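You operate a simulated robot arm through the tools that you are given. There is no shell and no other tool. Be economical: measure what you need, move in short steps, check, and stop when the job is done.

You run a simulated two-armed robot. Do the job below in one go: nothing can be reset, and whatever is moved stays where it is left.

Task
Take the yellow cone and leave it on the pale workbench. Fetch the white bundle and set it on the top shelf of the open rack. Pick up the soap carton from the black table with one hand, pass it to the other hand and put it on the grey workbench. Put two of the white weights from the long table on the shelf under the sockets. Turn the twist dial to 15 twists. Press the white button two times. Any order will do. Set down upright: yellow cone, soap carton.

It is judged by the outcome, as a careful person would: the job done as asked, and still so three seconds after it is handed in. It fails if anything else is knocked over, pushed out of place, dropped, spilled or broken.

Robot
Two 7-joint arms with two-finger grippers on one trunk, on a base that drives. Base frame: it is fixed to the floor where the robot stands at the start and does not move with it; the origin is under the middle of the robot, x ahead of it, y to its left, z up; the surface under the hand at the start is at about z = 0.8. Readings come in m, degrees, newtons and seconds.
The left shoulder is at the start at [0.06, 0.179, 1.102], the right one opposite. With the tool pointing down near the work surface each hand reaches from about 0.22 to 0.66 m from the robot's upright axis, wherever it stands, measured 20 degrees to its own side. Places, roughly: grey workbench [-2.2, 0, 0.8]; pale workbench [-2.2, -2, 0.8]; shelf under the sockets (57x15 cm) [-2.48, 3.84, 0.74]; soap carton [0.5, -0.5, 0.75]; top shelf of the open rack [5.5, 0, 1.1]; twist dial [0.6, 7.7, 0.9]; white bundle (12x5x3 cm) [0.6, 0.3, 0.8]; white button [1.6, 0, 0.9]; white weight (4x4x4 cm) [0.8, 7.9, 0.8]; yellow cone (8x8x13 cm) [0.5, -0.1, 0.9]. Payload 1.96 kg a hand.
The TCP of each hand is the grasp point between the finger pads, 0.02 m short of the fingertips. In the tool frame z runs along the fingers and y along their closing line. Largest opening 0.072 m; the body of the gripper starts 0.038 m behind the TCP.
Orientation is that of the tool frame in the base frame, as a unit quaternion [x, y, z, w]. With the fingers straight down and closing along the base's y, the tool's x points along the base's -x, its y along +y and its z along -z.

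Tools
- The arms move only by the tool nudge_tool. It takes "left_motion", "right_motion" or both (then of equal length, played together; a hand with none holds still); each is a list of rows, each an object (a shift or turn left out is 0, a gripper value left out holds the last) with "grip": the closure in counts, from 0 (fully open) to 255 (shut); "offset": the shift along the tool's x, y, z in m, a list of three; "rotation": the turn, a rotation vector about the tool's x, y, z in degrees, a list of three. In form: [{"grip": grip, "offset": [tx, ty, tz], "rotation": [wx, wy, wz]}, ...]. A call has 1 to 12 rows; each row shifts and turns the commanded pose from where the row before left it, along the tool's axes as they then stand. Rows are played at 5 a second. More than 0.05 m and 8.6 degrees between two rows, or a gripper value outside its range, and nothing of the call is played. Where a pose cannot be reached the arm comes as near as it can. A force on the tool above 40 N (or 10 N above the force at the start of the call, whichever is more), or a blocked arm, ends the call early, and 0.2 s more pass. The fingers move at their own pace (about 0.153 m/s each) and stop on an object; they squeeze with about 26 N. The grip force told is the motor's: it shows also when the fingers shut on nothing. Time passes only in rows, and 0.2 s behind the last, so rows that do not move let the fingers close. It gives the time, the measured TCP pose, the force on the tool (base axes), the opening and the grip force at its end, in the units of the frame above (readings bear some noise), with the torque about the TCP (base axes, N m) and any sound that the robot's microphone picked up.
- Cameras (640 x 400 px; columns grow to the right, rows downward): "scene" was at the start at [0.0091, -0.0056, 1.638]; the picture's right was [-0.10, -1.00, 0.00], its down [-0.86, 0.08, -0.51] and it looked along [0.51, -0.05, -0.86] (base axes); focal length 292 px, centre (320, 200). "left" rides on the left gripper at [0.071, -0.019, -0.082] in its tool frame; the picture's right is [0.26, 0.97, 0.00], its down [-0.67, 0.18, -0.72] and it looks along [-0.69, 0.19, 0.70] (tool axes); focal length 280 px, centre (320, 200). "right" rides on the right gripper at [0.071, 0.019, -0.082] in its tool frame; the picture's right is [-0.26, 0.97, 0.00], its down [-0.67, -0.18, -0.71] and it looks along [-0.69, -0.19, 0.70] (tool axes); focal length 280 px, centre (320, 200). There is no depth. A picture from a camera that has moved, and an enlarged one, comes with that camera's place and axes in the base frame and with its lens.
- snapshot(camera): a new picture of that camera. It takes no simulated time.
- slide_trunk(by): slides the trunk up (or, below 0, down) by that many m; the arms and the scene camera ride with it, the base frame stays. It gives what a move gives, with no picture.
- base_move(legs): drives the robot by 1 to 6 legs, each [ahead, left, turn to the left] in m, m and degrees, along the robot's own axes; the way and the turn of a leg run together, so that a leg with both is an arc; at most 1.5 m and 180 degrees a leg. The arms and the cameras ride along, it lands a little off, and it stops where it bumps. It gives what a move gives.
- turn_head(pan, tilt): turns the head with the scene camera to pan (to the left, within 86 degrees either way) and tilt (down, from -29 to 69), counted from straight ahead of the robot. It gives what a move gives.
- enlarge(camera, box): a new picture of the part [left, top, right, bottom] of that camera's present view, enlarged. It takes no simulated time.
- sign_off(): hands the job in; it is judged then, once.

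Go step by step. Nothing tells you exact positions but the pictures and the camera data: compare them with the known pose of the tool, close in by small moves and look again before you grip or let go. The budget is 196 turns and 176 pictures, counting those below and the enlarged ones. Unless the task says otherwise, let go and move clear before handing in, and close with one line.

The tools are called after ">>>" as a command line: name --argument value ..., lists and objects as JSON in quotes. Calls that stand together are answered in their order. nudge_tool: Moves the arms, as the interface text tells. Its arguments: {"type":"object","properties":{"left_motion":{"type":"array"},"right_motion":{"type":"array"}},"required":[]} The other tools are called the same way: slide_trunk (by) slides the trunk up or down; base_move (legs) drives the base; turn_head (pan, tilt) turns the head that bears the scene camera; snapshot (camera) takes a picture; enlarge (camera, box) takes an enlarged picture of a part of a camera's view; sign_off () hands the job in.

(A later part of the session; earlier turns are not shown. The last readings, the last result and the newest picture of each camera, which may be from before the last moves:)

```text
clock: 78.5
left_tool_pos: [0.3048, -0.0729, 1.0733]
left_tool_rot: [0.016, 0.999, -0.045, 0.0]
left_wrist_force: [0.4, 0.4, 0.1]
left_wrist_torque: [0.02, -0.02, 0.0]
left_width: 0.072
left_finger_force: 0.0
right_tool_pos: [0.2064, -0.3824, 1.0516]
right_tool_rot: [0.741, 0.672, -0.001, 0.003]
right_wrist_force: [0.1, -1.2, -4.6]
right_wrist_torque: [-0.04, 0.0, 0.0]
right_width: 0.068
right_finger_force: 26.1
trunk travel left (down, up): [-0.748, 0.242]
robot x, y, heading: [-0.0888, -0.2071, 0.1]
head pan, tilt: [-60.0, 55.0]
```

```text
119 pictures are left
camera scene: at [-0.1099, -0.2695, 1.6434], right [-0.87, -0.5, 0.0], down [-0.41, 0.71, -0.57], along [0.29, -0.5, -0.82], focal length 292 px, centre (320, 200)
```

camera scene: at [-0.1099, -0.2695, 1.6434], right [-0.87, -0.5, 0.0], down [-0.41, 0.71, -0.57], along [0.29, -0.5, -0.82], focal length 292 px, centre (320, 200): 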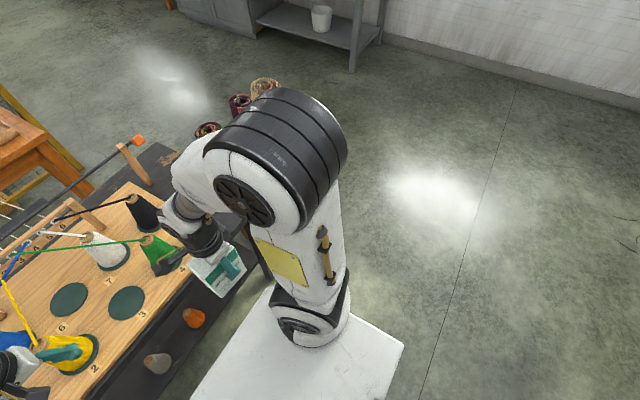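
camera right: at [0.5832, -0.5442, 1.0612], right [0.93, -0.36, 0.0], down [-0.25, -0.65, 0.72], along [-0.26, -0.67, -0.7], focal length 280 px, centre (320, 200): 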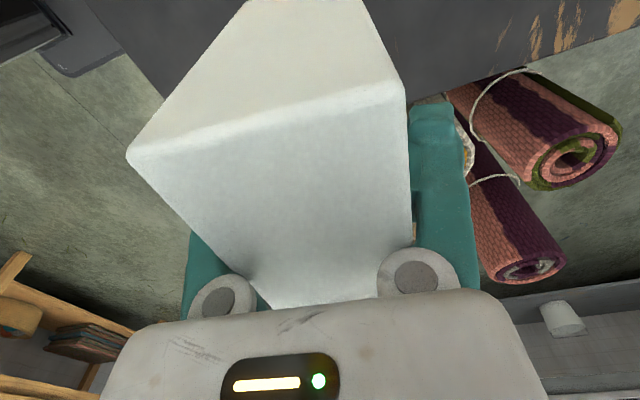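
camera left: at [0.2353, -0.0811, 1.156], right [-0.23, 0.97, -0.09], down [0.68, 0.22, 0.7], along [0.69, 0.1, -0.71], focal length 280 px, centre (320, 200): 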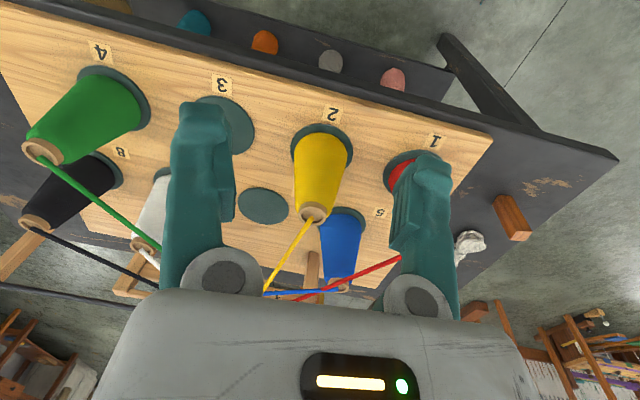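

The left elbow flips inward when the hand moves forward. I'll retract to where it swings out, then descend before advancing.

>>> nudge_tool --left_motion '[{"offset": [0.04, 0, -0.02], "rotation": [-5, 0, 0]}, {"offset": [0.04, 0, -0.02]}, {"offset": [0.03, 0, -0.01]}, {"offset": [0.03, 0.0, 0]}, {"offset": [0.0, 0.0, 0.03]}, {"offset": [0.0, 0.0, 0.03]}, {}]'

>>> turn_head --pan 10 --tilt 60

>>> snapshot --camera "scene"

```text
clock: 80.1
left_tool_pos: [0.2024, -0.0683, 1.0437]
left_tool_rot: [0.015, 1.0, 0.0, -0.001]
left_wrist_force: [-1.5, -0.9, 0.5]
left_wrist_torque: [0.01, 0.02, -0.01]
left_width: 0.0721
left_finger_force: 0.0
left hand out of reach, approached as far as the arm can: row 3, 4
right_tool_pos: [0.2047, -0.3812, 1.0515]
right_tool_rot: [0.741, 0.672, -0.001, 0.004]
right_wrist_force: [0.7, 0.7, -5.2]
right_wrist_torque: [-0.03, -0.01, -0.01]
right_width: 0.0678
right_finger_force: 25.9
trunk travel left (down, up): [-0.748, 0.242]
robot x, y, heading: [-0.0861, -0.2126, -0.0]
head pan, tilt: [-60.0, 55.0]
```

```text
clock: 81.5
left_tool_pos: [0.2039, -0.0698, 1.0456]
left_tool_rot: [0.015, 1.0, -0.001, -0.001]
left_wrist_force: [-0.7, -0.2, 0.6]
left_wrist_torque: [-0.04, -0.01, 0.0]
left_width: 0.0721
left_finger_force: 0.1
right_tool_pos: [0.2074, -0.3824, 1.0531]
right_tool_rot: [0.741, 0.671, 0.0, 0.003]
right_wrist_force: [0.4, 0.9, -5.2]
right_wrist_torque: [-0.02, 0.0, -0.03]
right_width: 0.0681
right_finger_force: 25.5
trunk travel left (down, up): [-0.748, 0.242]
robot x, y, heading: [-0.0886, -0.2053, 0.0]
head pan, tilt: [10.0, 60.0]
```

```text
118 pictures are left
camera scene: at [-0.0802, -0.1957, 1.6373], right [0.17, -0.99, 0.0], down [-0.85, -0.15, -0.5], along [0.49, 0.09, -0.87], focal length 292 px, centre (320, 200)
```

scene: 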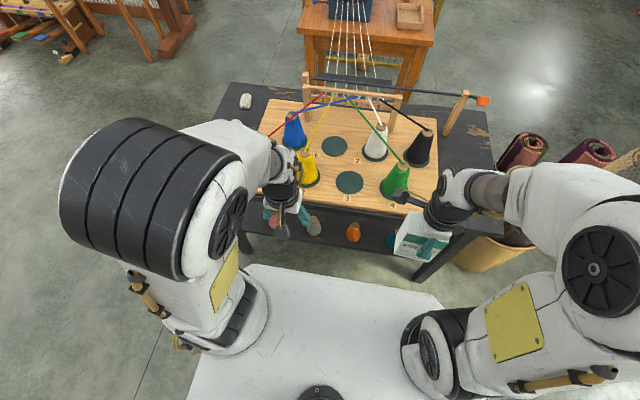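

The elbow is out now, mirroring the right arm. Descending further here, then advancing low.

>>> nudge_tool --left_motion '[{"offset": [0, 0, 0.03]}, {"offset": [0, 0, 0.03]}, {"offset": [-0.02, 0, 0.015]}, {"offset": [-0.04, 0.003, 0]}, {"offset": [-0.04, 0.003, 0]}, {"offset": [-0.03, 0.003, 0]}, {}]'

>>> snapshot --camera "scene"

```text
clock: 83.1
left_tool_pos: [0.2776, -0.0707, 1.0385]
left_tool_rot: [0.016, 1.0, 0.0, 0.0]
left_wrist_force: [-0.5, -0.5, 0.4]
left_wrist_torque: [-0.01, 0.01, 0.0]
left_width: 0.0718
left_finger_force: 0.1
left hand out of reach, approached as far as the arm can: row 1, 3, 4, 5, 6
right_tool_pos: [0.2057, -0.3819, 1.0516]
right_tool_rot: [0.741, 0.672, 0.0, 0.003]
right_wrist_force: [-0.1, 0.0, -4.6]
right_wrist_torque: [-0.06, -0.02, 0.0]
right_width: 0.0678
right_finger_force: 25.7
trunk travel left (down, up): [-0.748, 0.242]
robot x, y, heading: [-0.0892, -0.2078, -0.1]
head pan, tilt: [10.0, 60.0]
```

```text
117 pictures are left
camera scene: at [-0.08, -0.1956, 1.6373], right [0.17, -0.99, 0.0], down [-0.85, -0.15, -0.5], along [0.49, 0.09, -0.87], focal length 292 px, centre (320, 200)
```

scene: 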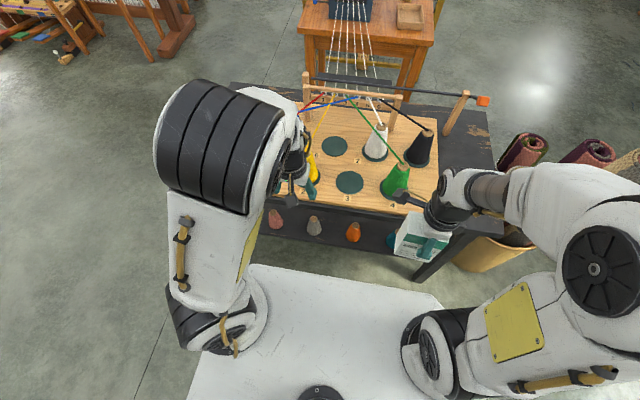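

I'll retract again, and this time yaw the hand counter-clockwise (mirroring what worked on the right arm) before advancing.

>>> nudge_tool --left_motion '[{"offset": [0.04, 0, -0.02]}, {"offset": [0.04, 0, -0.02]}, {"offset": [0.02, 0, -0.01]}, {"offset": [0.03, 0.0, 0]}, {"offset": [0.0, 0.0, 0.03]}, {"rotation": [0, 0, -8.5]}, {"rotation": [0, 0, -8.5]}, {"rotation": [0, 0, -8.5]}, {"rotation": [0, 0, -8.5]}, {"rotation": [0, 0, -8.5]}, {"rotation": [0, 0, -8.5]}, {}]'

>>> nudge_tool --left_motion '[{"offset": [0, 0, 0.03]}, {"offset": [0, 0, 0.03]}, {"offset": [0, 0, 0.03]}, {}]'

>>> snapshot --camera "scene"

```text
clock: 85.7
left_tool_pos: [0.2095, 0.0296, 1.0131]
left_tool_rot: [-0.369, 0.929, -0.022, 0.019]
left_wrist_force: [0.1, 0.3, 0.9]
left_wrist_torque: [0.03, 0.0, 0.04]
left_width: 0.0718
left_finger_force: 0.0
left hand out of reach, approached as far as the arm can: row 3, 4, 5, 7, 8, 9, 10, 11
right_tool_pos: [0.2057, -0.382, 1.0519]
right_tool_rot: [0.741, 0.672, -0.001, 0.003]
right_wrist_force: [0.1, 0.0, -4.4]
right_wrist_torque: [-0.02, 0.02, 0.02]
right_width: 0.0676
right_finger_force: 25.7
trunk travel left (down, up): [-0.748, 0.242]
robot x, y, heading: [-0.0886, -0.2113, 0.2]
head pan, tilt: [10.0, 60.0]
```

```text
clock: 86.7
left_tool_pos: [0.2091, 0.0292, 1.0129]
left_tool_rot: [-0.369, 0.929, -0.023, 0.019]
left_wrist_force: [0.3, 0.5, -0.2]
left_wrist_torque: [0.03, 0.02, -0.01]
left_width: 0.0718
left_finger_force: 0.1
left hand out of reach, approached as far as the arm can: row 1, 2, 3
right_tool_pos: [0.2058, -0.3814, 1.0524]
right_tool_rot: [0.741, 0.672, -0.002, 0.002]
right_wrist_force: [0.5, 0.5, -4.8]
right_wrist_torque: [-0.06, 0.04, -0.01]
right_width: 0.0677
right_finger_force: 26.1
trunk travel left (down, up): [-0.748, 0.242]
robot x, y, heading: [-0.0866, -0.2041, 0.0]
head pan, tilt: [10.0, 60.0]
```

```text
116 pictures are left
camera scene: at [-0.0803, -0.1956, 1.6373], right [0.17, -0.99, 0.0], down [-0.85, -0.15, -0.5], along [0.49, 0.09, -0.87], focal length 292 px, centre (320, 200)
```

scene: 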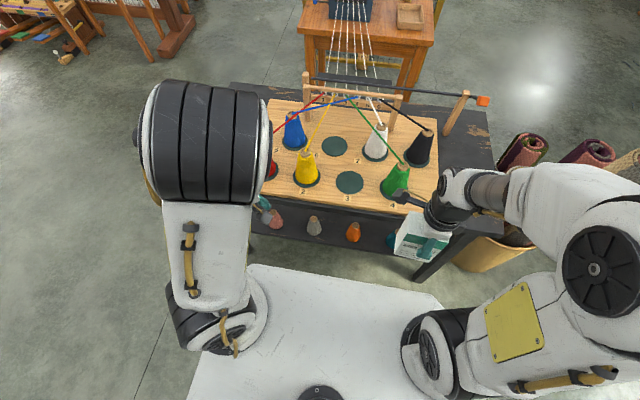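

Counter-clockwise yaw hits a wrist limit, so the wrist seems wound to one end. I'll unwind it clockwise by a large angle; the gripper is symmetric, so 180° is fine.

>>> nudge_tool --left_motion '[{"rotation": [0, 0, 8.5], "offset": [0, 0, -0.02]}, {"rotation": [0, 0, 8.5], "offset": [0, 0, -0.02]}, {"rotation": [0, 0, 8.5]}, {"rotation": [0, 0, 8.5]}, {"rotation": [0, 0, 8.5]}, {"rotation": [0, 0, 8.5]}, {"rotation": [0, 0, 8.5]}, {"rotation": [0, 0, 8.5]}, {"rotation": [0, 0, 8.5]}, {"rotation": [0, 0, 8.5]}, {"rotation": [0, 0, 8.5]}, {"rotation": [0, 0, 8.5]}]'

>>> nudge_tool --left_motion '[{"rotation": [0, 0, 8.5]}, {"rotation": [0, 0, 8.5]}, {"rotation": [0, 0, 8.5]}, {"rotation": [0, 0, 8.5]}, {"rotation": [0, 0, 8.5]}, {"rotation": [0, 0, 8.5]}, {"rotation": [0, 0, 8.5]}, {"rotation": [0, 0, 8.5]}, {"rotation": [0, 0, 8.5]}, {}]'

>>> snapshot --camera "scene"

```text
clock: 89.3
left_tool_pos: [0.2072, 0.0309, 1.0518]
left_tool_rot: [0.492, 0.87, 0.001, 0.028]
left_wrist_force: [-0.6, -0.1, 0.3]
left_wrist_torque: [0.0, -0.03, -0.02]
left_width: 0.0717
left_finger_force: 0.0
right_tool_pos: [0.2048, -0.3828, 1.0528]
right_tool_rot: [0.741, 0.672, -0.001, 0.003]
right_wrist_force: [-0.3, 0.3, -4.0]
right_wrist_torque: [-0.04, -0.01, -0.01]
right_width: 0.0678
right_finger_force: 26.4
trunk travel left (down, up): [-0.748, 0.242]
robot x, y, heading: [-0.0868, -0.2083, -0.1]
head pan, tilt: [10.0, 60.0]
```

```text
clock: 91.5
left_tool_pos: [0.2074, 0.0315, 1.0523]
left_tool_rot: [0.924, 0.38, 0.018, 0.022]
left_wrist_force: [0.9, -0.1, -0.3]
left_wrist_torque: [0.0, 0.01, 0.0]
left_width: 0.072
left_finger_force: 0.1
right_tool_pos: [0.2063, -0.3819, 1.0519]
right_tool_rot: [0.741, 0.671, -0.001, 0.002]
right_wrist_force: [0.3, -0.5, -5.0]
right_wrist_torque: [-0.02, 0.01, -0.01]
right_width: 0.0675
right_finger_force: 25.6
trunk travel left (down, up): [-0.748, 0.242]
robot x, y, heading: [-0.0866, -0.2086, -0.2]
head pan, tilt: [10.0, 60.0]
```

```text
115 pictures are left
camera scene: at [-0.0802, -0.1956, 1.6373], right [0.17, -0.99, 0.0], down [-0.85, -0.15, -0.5], along [0.49, 0.09, -0.87], focal length 292 px, centre (320, 200)
```

scene: 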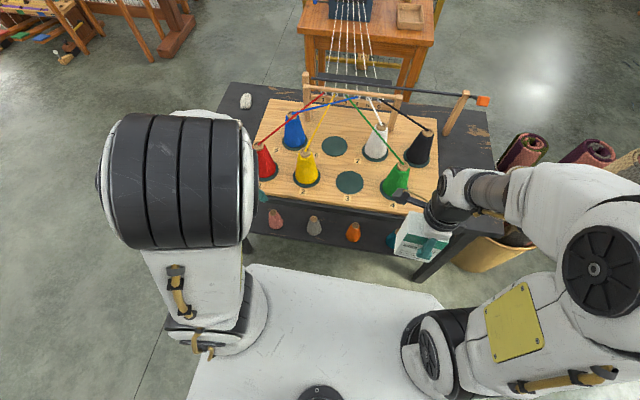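

The yaw is free in this direction. I'll complete it to 180°, then descend and advance.

>>> nudge_tool --left_motion '[{"rotation": [0, 0, 8.5]}, {"rotation": [0, 0, 8.5]}, {"rotation": [0, 0, 8.5]}, {"rotation": [0, 0, 8.5]}, {"rotation": [0, 0, 8.5]}, {"offset": [0, 0, 0.04]}, {"offset": [0, 0, 0.04]}, {"offset": [0.03, 0.02, 0]}, {"offset": [0.03, 0.02, 0]}, {"offset": [0.03, 0.02, 0]}, {}]'

>>> snapshot --camera "scene"

```text
clock: 93.9
left_tool_pos: [0.2823, -0.0345, 1.0417]
left_tool_rot: [0.999, 0.019, 0.024, 0.015]
left_wrist_force: [-0.1, -0.6, -1.2]
left_wrist_torque: [-0.01, -0.02, -0.01]
left_width: 0.0718
left_finger_force: 0.0
left hand out of reach, approached as far as the arm can: row 7, 8, 9, 10
right_tool_pos: [0.2082, -0.3815, 1.0527]
right_tool_rot: [0.741, 0.672, -0.001, 0.003]
right_wrist_force: [-0.2, -0.3, -4.8]
right_wrist_torque: [-0.01, 0.02, -0.01]
right_width: 0.0679
right_finger_force: 25.7
trunk travel left (down, up): [-0.748, 0.242]
robot x, y, heading: [-0.0907, -0.2116, -0.1]
head pan, tilt: [10.0, 60.0]
```

```text
114 pictures are left
camera scene: at [-0.0801, -0.1955, 1.6373], right [0.17, -0.99, 0.0], down [-0.85, -0.15, -0.5], along [0.49, 0.09, -0.87], focal length 292 px, centre (320, 200)
```

scene: 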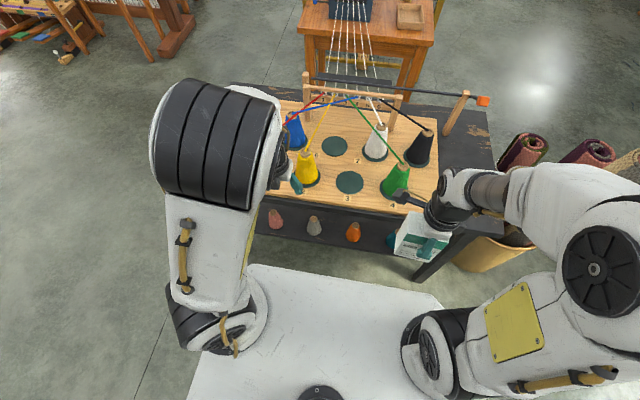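

Same limit again. I'll test whether the hand can go forward and low when further out to its own side.

>>> nudge_tool --left_motion '[{"offset": [-0.03, -0.04, 0]}, {"offset": [-0.03, -0.04, 0]}, {"offset": [0, -0.05, 0]}, {"offset": [0, -0.05, 0]}, {"offset": [0, -0.03, 0.03]}, {"offset": [0, 0, 0.04]}, {"offset": [0, 0, 0.04]}, {"offset": [0.03, 0, 0.03]}, {"offset": [0.04, 0, 0]}, {"offset": [0.04, 0, 0]}, {}]'

>>> snapshot --camera "scene"

```text
clock: 96.3
left_tool_pos: [0.2566, 0.061, 1.0637]
left_tool_rot: [0.999, 0.02, 0.025, 0.015]
left_wrist_force: [-0.1, -0.3, 0.3]
left_wrist_torque: [0.0, -0.01, 0.03]
left_width: 0.0723
left_finger_force: 0.1
left hand out of reach, approached as far as the arm can: row 3, 4, 5, 6, 7, 8, 9, 10
right_tool_pos: [0.205, -0.3824, 1.0524]
right_tool_rot: [0.74, 0.672, -0.002, 0.003]
right_wrist_force: [-0.1, -0.6, -5.2]
right_wrist_torque: [-0.02, 0.01, 0.0]
right_width: 0.0677
right_finger_force: 26.0
trunk travel left (down, up): [-0.748, 0.242]
robot x, y, heading: [-0.0909, -0.2081, -0.2]
head pan, tilt: [10.0, 60.0]
```

```text
113 pictures are left
camera scene: at [-0.0804, -0.1954, 1.6373], right [0.17, -0.99, 0.0], down [-0.85, -0.15, -0.5], along [0.49, 0.09, -0.87], focal length 292 px, centre (320, 200)
```

scene: 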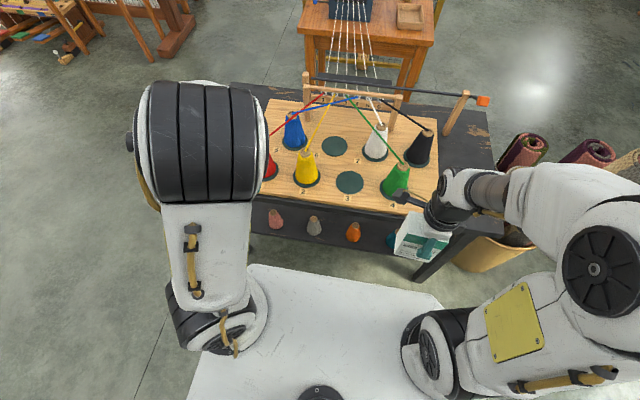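

On the right arm, moving inward toward the centreline unlocked this same posture. I'll try that on the left: inward first, then forward.

>>> nudge_tool --left_motion '[{"offset": [-0.02, 0.04, 0]}, {"offset": [0, 0.045, 0]}, {"offset": [0, 0.045, 0]}, {"offset": [0, 0.045, 0]}, {"offset": [0, 0.045, 0]}, {"offset": [0.03, 0.01, 0]}, {"offset": [0.04, 0, 0]}, {"offset": [0.04, 0, 0]}, {"offset": [0.04, 0, 0]}, {"offset": [0.04, 0, 0]}, {}]'

>>> snapshot --camera "scene"

```text
clock: 98.7
left_tool_pos: [0.3036, -0.1675, 1.072]
left_tool_rot: [0.999, 0.02, 0.025, 0.015]
left_wrist_force: [-0.4, 0.5, 0.2]
left_wrist_torque: [0.0, -0.01, 0.0]
left_width: 0.0719
left_finger_force: 0.1
left hand out of reach, approached as far as the arm can: row 7, 8, 9, 10
right_tool_pos: [0.2053, -0.3826, 1.0527]
right_tool_rot: [0.741, 0.671, 0.0, 0.002]
right_wrist_force: [0.4, 0.5, -5.1]
right_wrist_torque: [-0.02, 0.0, 0.01]
right_width: 0.068
right_finger_force: 25.5
trunk travel left (down, up): [-0.748, 0.242]
robot x, y, heading: [-0.0902, -0.2064, -0.3]
head pan, tilt: [10.0, 60.0]
```

```text
112 pictures are left
camera scene: at [-0.0805, -0.1957, 1.6373], right [0.17, -0.99, 0.0], down [-0.85, -0.15, -0.5], along [0.49, 0.09, -0.87], focal length 292 px, centre (320, 200)
```

scene: 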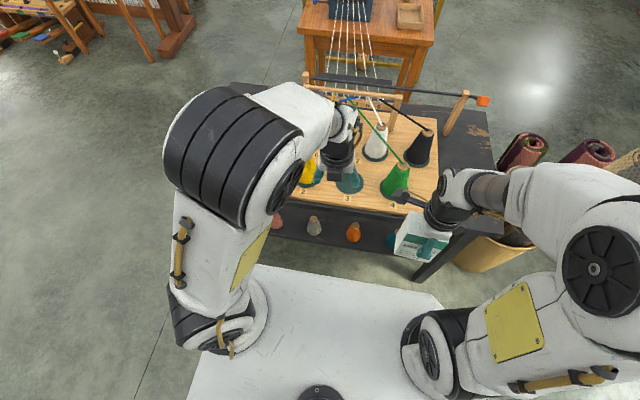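

I'll use the trunk instead, since a lower trunk gives plenty of margin in this posture. First I raise and retract the left hand and turn the yaw back to 0 so its camera stays on the near side.

>>> nudge_tool --left_motion '[{"offset": [-0.02, 0, -0.03], "rotation": [0, 0, -8.5]}, {"offset": [0, 0, -0.03], "rotation": [0, 0, -8.5]}, {"offset": [0, 0, -0.03], "rotation": [0, 0, -8.5]}, {"rotation": [0, 0, -8.5]}, {"rotation": [0, 0, -8.5]}, {"rotation": [0, 0, -8.5]}, {"rotation": [0, 0, -8.5]}, {"rotation": [0, 0, -8.5]}, {"rotation": [0, 0, -8.5]}, {"rotation": [0, 0, -8.5]}, {"rotation": [0, 0, -8.5]}, {"rotation": [0, 0, -8.5]}]'

>>> nudge_tool --left_motion '[{"rotation": [0, 0, -8.5]}, {"rotation": [0, 0, -8.5]}, {"rotation": [0, 0, -8.5]}, {"rotation": [0, 0, -8.5]}, {"rotation": [0, 0, -8.5]}, {"rotation": [0, 0, -8.5]}, {"rotation": [0, 0, -8.5]}, {"rotation": [0, 0, -8.5]}, {"rotation": [0, 0, -8]}, {}]'

>>> slide_trunk --by -0.16

```text
clock: 101.3
left_tool_pos: [0.2806, -0.1664, 1.1622]
left_tool_rot: [0.613, 0.79, 0.004, 0.029]
left_wrist_force: [0.7, 0.5, 0.3]
left_wrist_torque: [0.02, 0.01, 0.01]
left_width: 0.0719
left_finger_force: 0.2
right_tool_pos: [0.2056, -0.3824, 1.0524]
right_tool_rot: [0.741, 0.671, 0.0, 0.003]
right_wrist_force: [-0.3, -0.5, -5.1]
right_wrist_torque: [-0.06, -0.01, -0.05]
right_width: 0.068
right_finger_force: 25.9
trunk travel left (down, up): [-0.748, 0.242]
robot x, y, heading: [-0.0882, -0.2092, -0.1]
head pan, tilt: [10.0, 60.0]
```

```text
clock: 103.5
left_tool_pos: [0.2924, -0.1067, 1.1483]
left_tool_rot: [0.002, 0.999, -0.021, 0.025]
left_wrist_force: [-0.2, 0.4, 0.2]
left_wrist_torque: [0.02, -0.02, 0.0]
left_width: 0.072
left_finger_force: 0.0
left hand out of reach, approached as far as the arm can: row 8, 9
right_tool_pos: [0.2057, -0.3825, 1.0523]
right_tool_rot: [0.741, 0.672, 0.0, 0.002]
right_wrist_force: [-0.9, 0.2, -4.4]
right_wrist_torque: [0.0, -0.02, 0.03]
right_width: 0.0679
right_finger_force: 26.3
trunk travel left (down, up): [-0.748, 0.242]
robot x, y, heading: [-0.0882, -0.2051, 0.2]
head pan, tilt: [10.0, 60.0]
```

```text
clock: 105.3
left_tool_pos: [0.2913, -0.1057, 0.9878]
left_tool_rot: [0.004, 0.999, -0.021, 0.025]
left_wrist_force: [0.2, 0.1, 0.2]
left_wrist_torque: [-0.03, 0.01, 0.02]
left_width: 0.0721
left_finger_force: 0.1
right_tool_pos: [0.2067, -0.3826, 0.8927]
right_tool_rot: [0.741, 0.672, -0.001, 0.003]
right_wrist_force: [0.6, -0.2, -4.8]
right_wrist_torque: [-0.02, -0.02, 0.01]
right_width: 0.0678
right_finger_force: 25.5
trunk travel left (down, up): [-0.588, 0.402]
robot x, y, heading: [-0.0876, -0.2071, 0.1]
head pan, tilt: [10.0, 60.0]
```

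Yaw near 0 is at this branch's limit, so I'll use about +40° yaw, which still clears the yarn. Raising the hand as I yaw, then lowering the trunk more.

>>> nudge_tool --left_motion '[{"rotation": [0, 0, 8.5], "offset": [0, 0, -0.03]}, {"rotation": [0, 0, 8.5], "offset": [0, 0, -0.03]}, {"rotation": [0, 0, 8.5], "offset": [0, 0, -0.03]}, {"rotation": [0, 0, 8.5], "offset": [0, 0, -0.02]}, {"rotation": [0, 0, 6]}, {}]'

>>> slide_trunk --by -0.12

>>> snapshot --camera "scene"

>>> snapshot --camera "left"

```text
clock: 106.7
left_tool_pos: [0.2862, -0.1016, 1.099]
left_tool_rot: [0.346, 0.938, -0.011, 0.03]
left_wrist_force: [0.5, -0.2, -0.1]
left_wrist_torque: [0.01, 0.01, -0.01]
left_width: 0.0718
left_finger_force: 0.0
right_tool_pos: [0.2066, -0.382, 0.8921]
right_tool_rot: [0.74, 0.672, -0.001, 0.003]
right_wrist_force: [0.5, -0.3, -5.1]
right_wrist_torque: [-0.04, 0.0, 0.02]
right_width: 0.0679
right_finger_force: 26.2
trunk travel left (down, up): [-0.588, 0.402]
robot x, y, heading: [-0.0887, -0.2077, -0.1]
head pan, tilt: [10.0, 60.0]
```

```text
clock: 108.2
left_tool_pos: [0.2859, -0.1019, 0.9794]
left_tool_rot: [0.345, 0.938, -0.011, 0.031]
left_wrist_force: [0.6, 0.4, -0.3]
left_wrist_torque: [0.01, 0.01, 0.01]
left_width: 0.0719
left_finger_force: 0.0
right_tool_pos: [0.2066, -0.3825, 0.7727]
right_tool_rot: [0.741, 0.671, -0.001, 0.004]
right_wrist_force: [-0.2, 0.2, -5.4]
right_wrist_torque: [-0.04, 0.0, 0.01]
right_width: 0.0679
right_finger_force: 26.6
trunk travel left (down, up): [-0.468, 0.522]
robot x, y, heading: [-0.0881, -0.2038, -0.0]
head pan, tilt: [10.0, 60.0]
```

```text
111 pictures are left
camera scene: at [-0.0805, -0.1955, 1.3574], right [0.17, -0.99, 0.0], down [-0.85, -0.15, -0.5], along [0.49, 0.09, -0.87], focal length 292 px, centre (320, 200)
```

scene: 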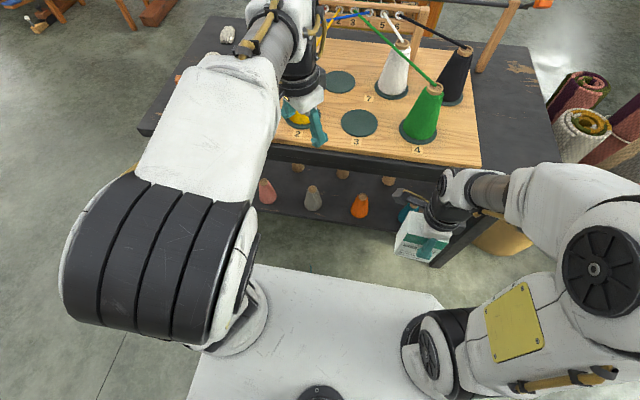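

```text
110 pictures are left
camera left: at [0.2164, -0.0668, 1.0558], right [0.43, 0.9, -0.02], down [0.6, -0.27, 0.76], along [0.68, -0.33, -0.65], focal length 280 px, centre (320, 200)
```

left: 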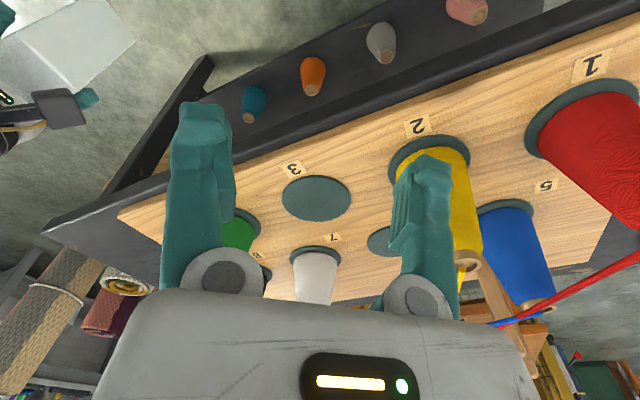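

The forearm now has room. I'll move over the yellow cone at safe height.

>>> nudge_tool --left_motion '[{"offset": [-0.0229, 0.0323, -0.002]}, {"offset": [-0.0229, 0.0323, -0.002]}, {"offset": [-0.0229, 0.0323, 0]}, {"offset": [-0.0229, 0.0323, 0]}, {"offset": [-0.0229, 0.0323, 0]}, {}]'

>>> snapshot --camera "left"

>>> snapshot --camera "scene"

```text
clock: 109.6
left_tool_pos: [0.3808, -0.0662, 0.9899]
left_tool_rot: [0.346, 0.938, -0.011, 0.031]
left_wrist_force: [-0.5, -0.9, 0.5]
left_wrist_torque: [0.03, 0.01, -0.01]
left_width: 0.072
left_finger_force: 0.1
left hand out of reach, approached as far as the arm can: row 3, 4, 5
right_tool_pos: [0.2057, -0.3815, 0.7729]
right_tool_rot: [0.741, 0.672, 0.0, 0.003]
right_wrist_force: [-0.5, 0.0, -4.6]
right_wrist_torque: [-0.01, -0.02, -0.01]
right_width: 0.0678
right_finger_force: 26.0
trunk travel left (down, up): [-0.468, 0.522]
robot x, y, heading: [-0.0906, -0.2112, -0.2]
head pan, tilt: [10.0, 60.0]
```

```text
109 pictures are left
camera left: at [0.312, -0.0309, 1.0667], right [0.43, 0.9, -0.02], down [0.59, -0.27, 0.76], along [0.68, -0.33, -0.65], focal length 280 px, centre (320, 200)
```

left: 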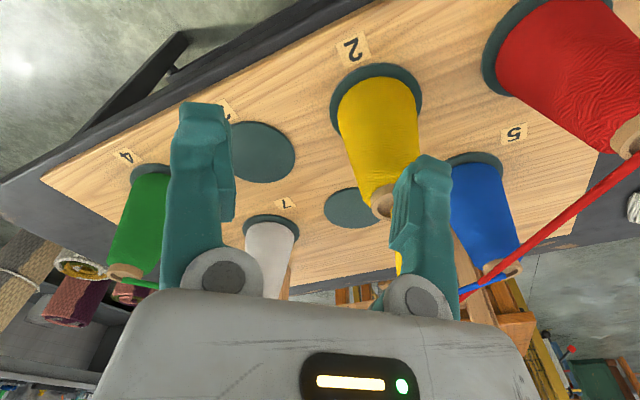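

```text
108 pictures are left
camera scene: at [-0.0803, -0.1956, 1.3573], right [0.17, -0.99, 0.0], down [-0.85, -0.15, -0.5], along [0.49, 0.09, -0.87], focal length 292 px, centre (320, 200)
```

scene: 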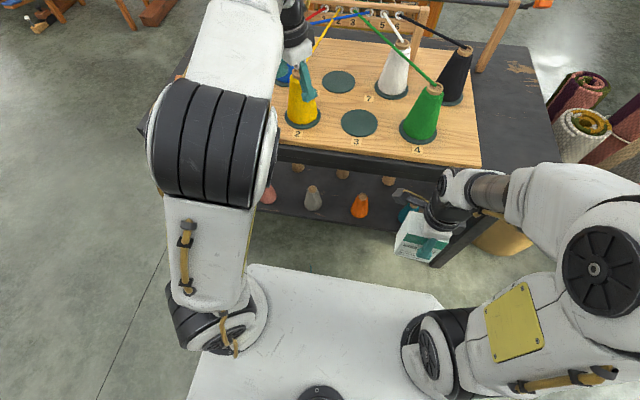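

The upper arm keeps stalling vertical, which looks like a shoulder singularity. I'll retract so it leans out, swing the hand wide to the left, then arc forward at large radius.

>>> nudge_tool --left_motion '[{"offset": [0.03, -0.026, -0.01]}, {"offset": [0.03, -0.026, -0.01]}, {"offset": [0.03, -0.026, 0]}, {"offset": [0.03, -0.026, 0]}, {"offset": [0.03, 0.035, 0]}, {"offset": [0.03, 0.035, 0]}, {"offset": [0.03, 0.035, 0]}, {"offset": [0.03, 0.035, 0]}, {"offset": [0.03, 0.035, 0]}, {"offset": [0.03, 0.035, 0]}, {"offset": [0.03, 0.035, 0]}, {}]'

>>> turn_head --pan 35 --tilt 55

>>> snapshot --camera "scene"

```text
clock: 112.2
left_tool_pos: [0.2384, 0.1903, 0.9894]
left_tool_rot: [0.346, 0.938, -0.01, 0.031]
left_wrist_force: [0.1, 0.2, 0.4]
left_wrist_torque: [0.01, 0.01, 0.01]
left_width: 0.0721
left_finger_force: 0.0
left hand out of reach, approached as far as the arm can: row 3, 4, 9, 10, 11
right_tool_pos: [0.2047, -0.3809, 0.771]
right_tool_rot: [0.741, 0.671, -0.001, 0.003]
right_wrist_force: [-0.2, 0.7, -5.2]
right_wrist_torque: [-0.05, 0.01, 0.0]
right_width: 0.0676
right_finger_force: 25.1
trunk travel left (down, up): [-0.468, 0.522]
robot x, y, heading: [-0.0892, -0.2067, -0.0]
head pan, tilt: [10.0, 60.0]
```

```text
clock: 113.1
left_tool_pos: [0.2394, 0.1897, 0.9903]
left_tool_rot: [0.345, 0.938, -0.011, 0.032]
left_wrist_force: [-0.4, 0.5, 0.1]
left_wrist_torque: [0.01, -0.01, -0.02]
left_width: 0.0717
left_finger_force: 0.0
right_tool_pos: [0.2056, -0.3822, 0.7724]
right_tool_rot: [0.74, 0.672, -0.001, 0.003]
right_wrist_force: [0.6, 0.5, -5.6]
right_wrist_torque: [-0.07, -0.01, -0.04]
right_width: 0.0678
right_finger_force: 26.0
trunk travel left (down, up): [-0.468, 0.522]
robot x, y, heading: [-0.0856, -0.2094, 0.1]
head pan, tilt: [35.0, 55.0]
```

```text
107 pictures are left
camera scene: at [-0.0868, -0.1657, 1.3634], right [0.57, -0.82, 0.0], down [-0.67, -0.47, -0.57], along [0.47, 0.33, -0.82], focal length 292 px, centre (320, 200)
```

scene: 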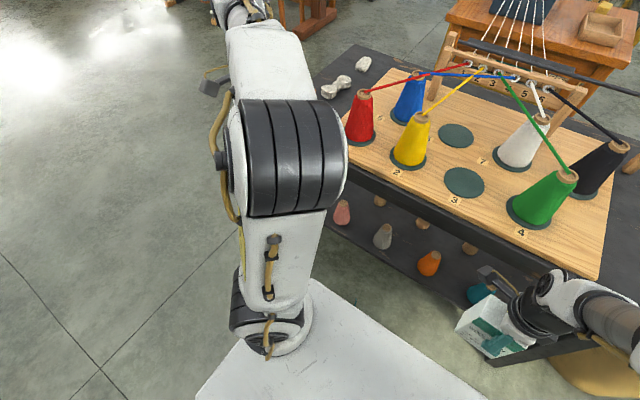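

The upper arm leans only about 20° forward, as if the shoulder is flipped by half a turn. I'll sweep the left hand around outward and behind in a wide arc to unwind it; there is free space on that side.

>>> nudge_tool --left_motion '[{"offset": [0.0443, -0.0081, 0]}, {"offset": [0.0443, -0.0081, 0]}, {"offset": [0.0443, -0.0081, 0]}, {"offset": [0.0443, -0.0081, 0]}, {"offset": [0.0348, -0.0247, 0]}, {"offset": [0.0348, -0.0247, 0]}, {"offset": [0.0348, -0.0247, 0]}, {"offset": [0.0348, -0.0247, 0]}, {"offset": [0.0179, -0.0388, 0]}, {"offset": [0.0179, -0.0388, 0]}, {"offset": [0.0179, -0.0388, 0]}, {"offset": [0.0179, -0.0388, 0]}]'

>>> turn_head --pan 70 --tilt 45

>>> snapshot --camera "scene"

```text
clock: 115.7
left_tool_pos: [-0.0338, 0.182, 0.8218]
left_tool_rot: [0.346, 0.937, -0.008, 0.039]
left_wrist_force: [-0.1, -0.9, -0.1]
left_wrist_torque: [-0.01, 0.0, -0.03]
left_width: 0.0719
left_finger_force: 0.0
left hand out of reach, approached as far as the arm can: row 3, 4, 5, 6, 7, 8, 9, 10, 11, 12
right_tool_pos: [0.2051, -0.3815, 0.7721]
right_tool_rot: [0.741, 0.672, -0.001, 0.003]
right_wrist_force: [-0.5, 0.9, -4.9]
right_wrist_torque: [0.01, 0.01, -0.01]
right_width: 0.0677
right_finger_force: 25.8
trunk travel left (down, up): [-0.468, 0.522]
robot x, y, heading: [-0.0852, -0.21, 0.1]
head pan, tilt: [35.0, 55.0]
```

```text
clock: 116.7
left_tool_pos: [-0.0342, 0.1845, 0.8219]
left_tool_rot: [0.346, 0.937, -0.007, 0.039]
left_wrist_force: [0.0, -0.6, -0.3]
left_wrist_torque: [0.0, 0.02, -0.01]
left_width: 0.0721
left_finger_force: 0.1
right_tool_pos: [0.2051, -0.3822, 0.7724]
right_tool_rot: [0.741, 0.672, -0.001, 0.003]
right_wrist_force: [-0.1, 0.1, -4.7]
right_wrist_torque: [-0.04, -0.01, -0.02]
right_width: 0.0681
right_finger_force: 25.8
trunk travel left (down, up): [-0.468, 0.522]
robot x, y, heading: [-0.0895, -0.2061, -0.3]
head pan, tilt: [70.0, 45.0]
```

```text
106 pictures are left
camera scene: at [-0.118, -0.1306, 1.3768], right [0.94, -0.34, 0.0], down [-0.24, -0.66, -0.71], along [0.24, 0.66, -0.71], focal length 292 px, centre (320, 200)
```

scene: 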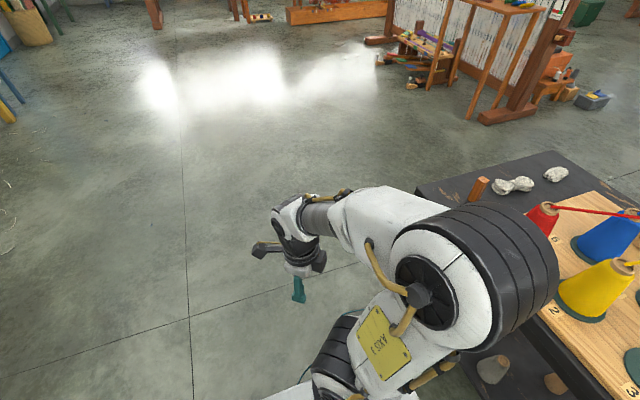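

Now the elbow leans forward. From here I swing the forearm around to the front, rising to clear the table.

>>> nudge_tool --left_motion '[{"offset": [-0.0125, 0.037, -0.025]}, {"offset": [-0.0125, 0.037, -0.025]}, {"offset": [-0.0125, 0.037, -0.025]}, {"offset": [-0.0125, 0.037, -0.025]}, {"offset": [-0.034, 0.021, -0.01]}, {"offset": [-0.034, 0.021, -0.01]}, {"offset": [-0.034, 0.021, -0.01]}, {"offset": [-0.034, 0.021, -0.01]}, {"offset": [-0.034, 0.021, 0]}, {}]'

>>> turn_head --pan 35 --tilt 55

>>> snapshot --camera "scene"

```text
clock: 118.9
left_tool_pos: [0.2578, 0.1718, 0.9849]
left_tool_rot: [0.346, 0.938, -0.01, 0.032]
left_wrist_force: [-0.1, -0.4, 0.8]
left_wrist_torque: [0.0, -0.02, -0.02]
left_width: 0.0722
left_finger_force: 0.2
left hand out of reach, approached as far as the arm can: row 3, 4, 6, 7, 8, 9
right_tool_pos: [0.2061, -0.3813, 0.7719]
right_tool_rot: [0.74, 0.672, 0.0, 0.003]
right_wrist_force: [0.0, -0.7, -4.4]
right_wrist_torque: [-0.03, 0.05, 0.01]
right_width: 0.0677
right_finger_force: 26.0
trunk travel left (down, up): [-0.468, 0.522]
robot x, y, heading: [-0.0906, -0.2054, -0.2]
head pan, tilt: [70.0, 45.0]
```

```text
clock: 119.9
left_tool_pos: [0.2589, 0.1736, 0.9834]
left_tool_rot: [0.344, 0.939, -0.011, 0.031]
left_wrist_force: [-0.3, 0.1, 0.9]
left_wrist_torque: [0.0, 0.02, 0.01]
left_width: 0.072
left_finger_force: 0.2
right_tool_pos: [0.2064, -0.3815, 0.7727]
right_tool_rot: [0.741, 0.671, 0.0, 0.002]
right_wrist_force: [-0.5, 0.2, -5.1]
right_wrist_torque: [-0.05, 0.0, 0.0]
right_width: 0.0678
right_finger_force: 26.1
trunk travel left (down, up): [-0.468, 0.522]
robot x, y, heading: [-0.088, -0.2086, 0.1]
head pan, tilt: [35.0, 55.0]
```

```text
105 pictures are left
camera scene: at [-0.0868, -0.1656, 1.3634], right [0.57, -0.82, 0.0], down [-0.67, -0.47, -0.57], along [0.47, 0.33, -0.82], focal length 292 px, centre (320, 200)
```

scene: 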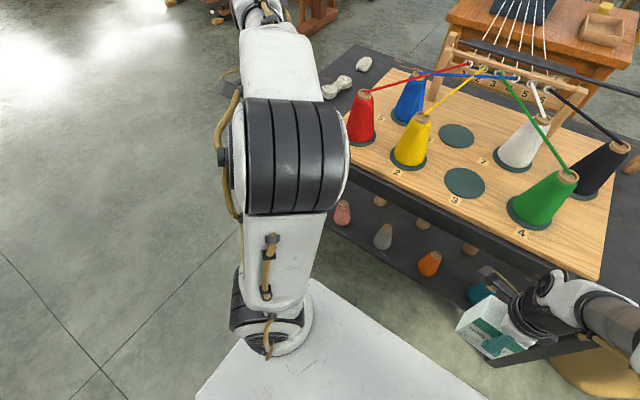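

Raising the hand during the sweep undid it. I'll repeat the arc to get the elbow forward, then raise the trunk and sweep forward at constant low height.

>>> nudge_tool --left_motion '[{"offset": [0.0443, -0.0081, 0]}, {"offset": [0.0443, -0.0081, 0]}, {"offset": [0.0443, -0.0081, 0]}, {"offset": [0.0443, -0.0081, 0]}, {"offset": [0.0348, -0.0247, 0]}, {"offset": [0.0348, -0.0247, 0]}, {"offset": [0.0348, -0.0247, 0]}, {"offset": [0.0348, -0.0247, 0]}, {"offset": [0.0179, -0.0388, 0]}, {"offset": [0.0179, -0.0388, 0]}, {"offset": [0.0179, -0.0388, 0]}, {"offset": [0.0179, -0.0388, 0]}]'

>>> slide_trunk --by 0.28

>>> nudge_tool --left_motion '[{"offset": [0.0, 0.0, 0.04]}, {"offset": [0.0, 0.0, 0.04]}, {"offset": [-0.01, 0.037, 0]}, {"offset": [-0.01, 0.037, 0]}, {"offset": [-0.015, 0.037, 0]}, {"offset": [-0.015, 0.037, 0]}, {}]'

>>> snapshot --camera "scene"

```text
clock: 122.5
left_tool_pos: [-0.0311, 0.1861, 0.8234]
left_tool_rot: [0.345, 0.938, -0.006, 0.036]
left_wrist_force: [-0.1, 0.4, 0.3]
left_wrist_torque: [-0.01, 0.0, 0.03]
left_width: 0.072
left_finger_force: 0.1
left hand out of reach, approached as far as the arm can: row 4, 5, 6, 7, 8, 9, 10, 11, 12
right_tool_pos: [0.2075, -0.3813, 0.7719]
right_tool_rot: [0.741, 0.672, -0.001, 0.003]
right_wrist_force: [-0.1, -0.5, -4.4]
right_wrist_torque: [-0.01, -0.01, -0.01]
right_width: 0.0677
right_finger_force: 26.1
trunk travel left (down, up): [-0.468, 0.522]
robot x, y, heading: [-0.0891, -0.2087, -0.4]
head pan, tilt: [35.0, 55.0]
```

```text
clock: 125.4
left_tool_pos: [-0.0314, 0.1858, 1.104]
left_tool_rot: [0.345, 0.938, -0.007, 0.036]
left_wrist_force: [-0.7, -1.4, 0.3]
left_wrist_torque: [-0.02, 0.02, -0.01]
left_width: 0.0717
left_finger_force: 0.1
right_tool_pos: [0.2064, -0.3821, 1.0523]
right_tool_rot: [0.741, 0.672, 0.0, 0.003]
right_wrist_force: [-0.4, 0.4, -4.3]
right_wrist_torque: [-0.04, 0.0, 0.0]
right_width: 0.0677
right_finger_force: 26.5
trunk travel left (down, up): [-0.748, 0.242]
robot x, y, heading: [-0.0877, -0.2121, -0.1]
head pan, tilt: [35.0, 55.0]
```

```text
clock: 127.0
left_tool_pos: [0.1175, 0.2134, 1.1189]
left_tool_rot: [0.345, 0.938, -0.006, 0.036]
left_wrist_force: [0.0, -0.7, 0.2]
left_wrist_torque: [0.02, 0.01, 0.02]
left_width: 0.072
left_finger_force: 0.0
left hand out of reach, approached as far as the arm can: row 1, 2, 3, 4, 5, 6
right_tool_pos: [0.2053, -0.3818, 1.0537]
right_tool_rot: [0.741, 0.672, -0.001, 0.003]
right_wrist_force: [0.4, -1.0, -5.1]
right_wrist_torque: [-0.03, -0.05, 0.0]
right_width: 0.068
right_finger_force: 25.9
trunk travel left (down, up): [-0.748, 0.242]
robot x, y, heading: [-0.0884, -0.2077, -0.0]
head pan, tilt: [35.0, 55.0]
```

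```text
104 pictures are left
camera scene: at [-0.0873, -0.1656, 1.6434], right [0.57, -0.82, 0.0], down [-0.67, -0.47, -0.57], along [0.47, 0.33, -0.82], focal length 292 px, centre (320, 200)
```

scene: 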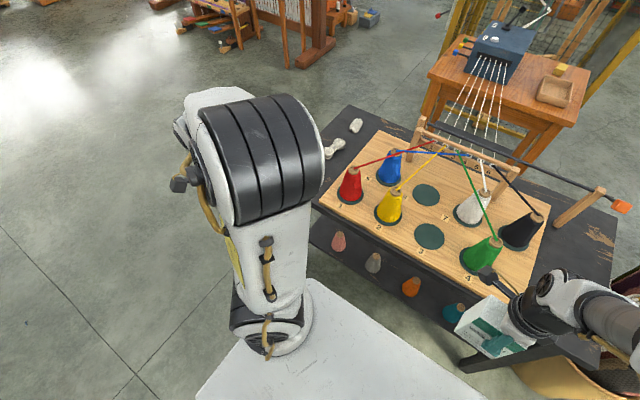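

The left shoulder yaw appears turned inward to its limit. I'll move the soap hand outward, then reach the left hand far inward and sweep forward so the shoulder turns back.

>>> nudge_tool --right_motion '[{"offset": [-0.04, 0, 0]}, {"offset": [-0.04, 0, 0]}, {"offset": [-0.04, 0, 0]}, {}, {}, {}, {}, {}, {}, {}, {}, {}]' --left_motion '[{"offset": [-0.0305, 0.026, -0.02]}, {"offset": [-0.0305, 0.026, -0.02]}, {"offset": [-0.0305, 0.026, -0.02]}, {"offset": [-0.029, -0.034, 0]}, {"offset": [-0.029, -0.034, 0]}, {"offset": [-0.029, -0.034, 0]}, {"offset": [-0.029, -0.034, 0]}, {"offset": [-0.029, -0.034, 0]}, {"offset": [-0.029, -0.034, 0]}, {"offset": [-0.029, -0.034, 0]}, {"offset": [-0.029, -0.034, 0]}, {"offset": [-0.029, -0.034, 0]}]'

>>> turn_head --pan 10 --tilt 55

>>> snapshot --camera "scene"

```text
clock: 129.6
left_tool_pos: [0.2553, -0.2046, 1.1892]
left_tool_rot: [0.344, 0.938, -0.006, 0.035]
left_wrist_force: [0.4, -0.3, -0.8]
left_wrist_torque: [0.03, 0.01, -0.02]
left_width: 0.0722
left_finger_force: 0.1
left hand out of reach, approached as far as the arm can: row 1, 2, 3, 6, 7, 8
right_tool_pos: [0.1964, -0.5022, 1.0517]
right_tool_rot: [0.741, 0.672, 0.0, 0.003]
right_wrist_force: [0.1, -0.4, -4.3]
right_wrist_torque: [-0.02, 0.02, -0.04]
right_width: 0.0678
right_finger_force: 25.7
trunk travel left (down, up): [-0.748, 0.242]
robot x, y, heading: [-0.0893, -0.2097, -0.0]
head pan, tilt: [35.0, 55.0]
```

```text
clock: 130.4
left_tool_pos: [0.2553, -0.2027, 1.1903]
left_tool_rot: [0.345, 0.938, -0.007, 0.036]
left_wrist_force: [-0.7, 0.7, 0.1]
left_wrist_torque: [0.02, 0.0, 0.0]
left_width: 0.0721
left_finger_force: 0.1
right_tool_pos: [0.1949, -0.5016, 1.0537]
right_tool_rot: [0.741, 0.672, 0.0, 0.003]
right_wrist_force: [0.1, 0.5, -4.2]
right_wrist_torque: [-0.04, 0.01, 0.0]
right_width: 0.0676
right_finger_force: 25.9
trunk travel left (down, up): [-0.748, 0.242]
robot x, y, heading: [-0.0882, -0.2054, 0.3]
head pan, tilt: [10.0, 55.0]
```

```text
103 pictures are left
camera scene: at [-0.075, -0.1946, 1.6434], right [0.17, -0.99, 0.0], down [-0.81, -0.14, -0.57], along [0.56, 0.1, -0.82], focal length 292 px, centre (320, 200)
```

scene: 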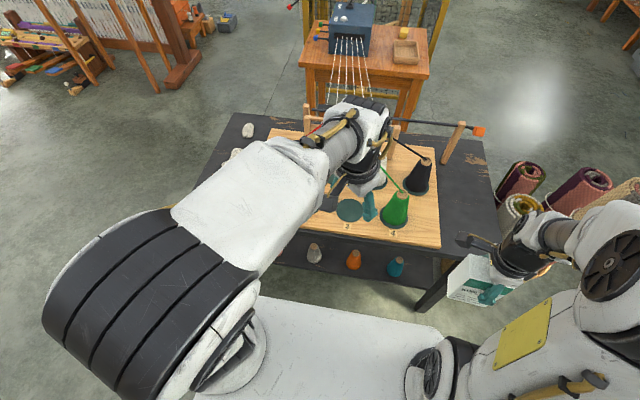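

The elbow and shoulder now look like the starting posture. Trying a straight descent here, then forward.

>>> nudge_tool --left_motion '[{"offset": [0, 0, 0.04]}, {"offset": [0, 0, 0.04]}, {"offset": [0, 0, 0.03]}, {"offset": [-0.0305, 0.026, 0]}, {"offset": [-0.0305, 0.026, 0]}, {"offset": [-0.0305, 0.026, 0]}, {}]'

>>> snapshot --camera "scene"

```text
clock: 132.1
left_tool_pos: [0.297, -0.2057, 1.0843]
left_tool_rot: [0.345, 0.938, -0.008, 0.036]
left_wrist_force: [-0.2, -0.6, -0.4]
left_wrist_torque: [0.02, 0.0, 0.0]
left_width: 0.0722
left_finger_force: 0.1
left hand out of reach, approached as far as the arm can: row 4, 5, 6
right_tool_pos: [0.1951, -0.5014, 1.0526]
right_tool_rot: [0.741, 0.672, -0.001, 0.003]
right_wrist_force: [0.4, -0.1, -4.1]
right_wrist_torque: [-0.03, -0.02, -0.01]
right_width: 0.0677
right_finger_force: 26.2
trunk travel left (down, up): [-0.748, 0.242]
robot x, y, heading: [-0.0877, -0.2076, -0.2]
head pan, tilt: [10.0, 55.0]
```

```text
102 pictures are left
camera scene: at [-0.0744, -0.1946, 1.6434], right [0.17, -0.99, 0.0], down [-0.81, -0.14, -0.57], along [0.56, 0.1, -0.82], focal length 292 px, centre (320, 200)
```

scene: 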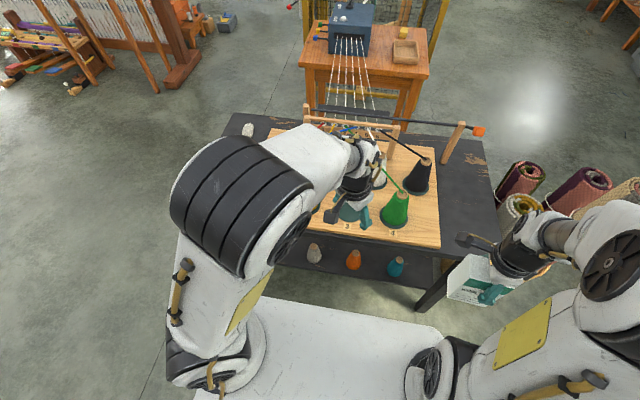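

Lean analysis suggests I need the elbow swivelled outward while retracted; pushing the hand yaw clockwise to its limit should do that. I'll retract and yaw on.

>>> nudge_tool --left_motion '[{"offset": [0.03, -0.025, -0.02]}, {"offset": [0.03, -0.025, -0.02]}, {"offset": [0.0, 0, -0.03], "rotation": [0, 0, 8.5]}, {"rotation": [0, 0, 8.5]}, {"rotation": [0, 0, 8.5]}, {"rotation": [0, 0, 8.5]}, {"rotation": [0, 0, 8.5]}, {"rotation": [0, 0, 8.5]}, {"rotation": [0, 0, 8.5]}, {"rotation": [0, 0, 8.5]}, {"rotation": [0, 0, 8.5]}, {"rotation": [0, 0, 8.5]}]'

>>> nudge_tool --left_motion '[{"rotation": [0, 0, 8.5]}, {"rotation": [0, 0, 8.5]}, {"rotation": [0, 0, 8.5]}, {"rotation": [0, 0, 8.5]}, {"rotation": [0, 0, 8.5]}, {"rotation": [0, 0, 8.5]}, {"rotation": [0, 0, 8.5]}, {"rotation": [0, 0, 8.5]}, {"rotation": [0, 0, 8.5]}, {"rotation": [0, 0, 8.5]}, {"rotation": [0, 0, 8.5]}, {"rotation": [0, 0, 8.5]}]'

>>> snapshot --camera "scene"

```text
clock: 134.7
left_tool_pos: [0.215, -0.1995, 1.1452]
left_tool_rot: [0.888, 0.458, 0.019, 0.031]
left_wrist_force: [0.4, 0.3, 0.2]
left_wrist_torque: [-0.01, -0.04, 0.01]
left_width: 0.0717
left_finger_force: 0.2
right_tool_pos: [0.1945, -0.5018, 1.0529]
right_tool_rot: [0.741, 0.672, -0.001, 0.003]
right_wrist_force: [-0.4, 0.5, -5.0]
right_wrist_torque: [-0.04, 0.01, 0.01]
right_width: 0.0679
right_finger_force: 26.1
trunk travel left (down, up): [-0.748, 0.242]
robot x, y, heading: [-0.0905, -0.2109, 0.0]
head pan, tilt: [10.0, 55.0]
```

```text
clock: 137.2
left_tool_pos: [0.2155, -0.201, 1.1475]
left_tool_rot: [0.914, -0.403, 0.036, 0.005]
left_wrist_force: [0.2, 0.1, 0.8]
left_wrist_torque: [0.0, 0.01, 0.02]
left_width: 0.0719
left_finger_force: 0.0
right_tool_pos: [0.195, -0.5025, 1.0534]
right_tool_rot: [0.741, 0.672, -0.001, 0.003]
right_wrist_force: [0.7, -0.2, -5.7]
right_wrist_torque: [-0.01, 0.01, -0.04]
right_width: 0.0677
right_finger_force: 26.3
trunk travel left (down, up): [-0.748, 0.242]
robot x, y, heading: [-0.0897, -0.2077, 0.3]
head pan, tilt: [10.0, 55.0]
```

```text
101 pictures are left
camera scene: at [-0.0749, -0.1948, 1.6434], right [0.17, -0.99, 0.0], down [-0.81, -0.14, -0.57], along [0.56, 0.1, -0.82], focal length 292 px, centre (320, 200)
```

scene: 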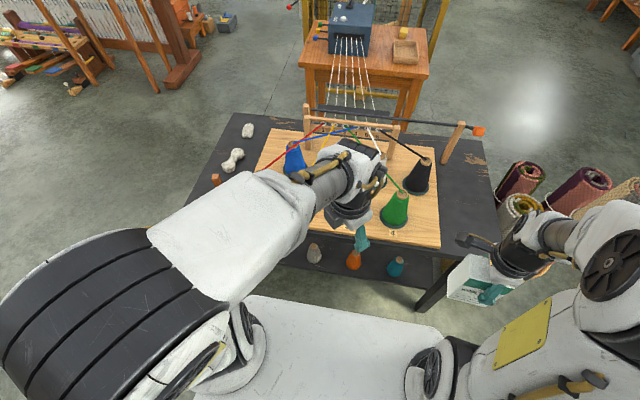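

The elbow is now well out to the left with no flags. From here I descend and then go forward.

>>> nudge_tool --left_motion '[{"offset": [0.0273, -0.0292, 0.01]}, {"offset": [0.0273, -0.0292, 0.01]}, {"offset": [0.0273, -0.0292, 0.01]}, {"offset": [0, 0, 0.03]}, {"offset": [0, 0, 0.03]}, {"offset": [0.0273, -0.0292, 0]}, {"offset": [0.0273, -0.0292, 0]}, {}]'

>>> snapshot --camera "scene"

```text
clock: 139.1
left_tool_pos: [0.3135, -0.1897, 1.0914]
left_tool_rot: [0.916, -0.399, 0.036, 0.008]
left_wrist_force: [-0.2, -0.5, 0.0]
left_wrist_torque: [0.03, 0.02, -0.03]
left_width: 0.0719
left_finger_force: 0.1
left hand out of reach, approached as far as the arm can: row 3, 4, 5, 6, 7
right_tool_pos: [0.1948, -0.5014, 1.0523]
right_tool_rot: [0.741, 0.671, -0.001, 0.004]
right_wrist_force: [0.7, -0.1, -4.9]
right_wrist_torque: [0.0, 0.02, -0.02]
right_width: 0.0678
right_finger_force: 26.1
trunk travel left (down, up): [-0.748, 0.242]
robot x, y, heading: [-0.0882, -0.209, -0.0]
head pan, tilt: [10.0, 55.0]
```

```text
100 pictures are left
camera scene: at [-0.0745, -0.1946, 1.6434], right [0.17, -0.99, 0.0], down [-0.81, -0.14, -0.57], along [0.56, 0.1, -0.82], focal length 292 px, centre (320, 200)
```

scene: 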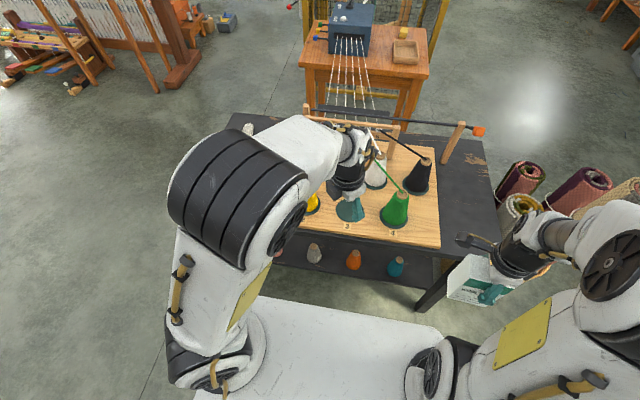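

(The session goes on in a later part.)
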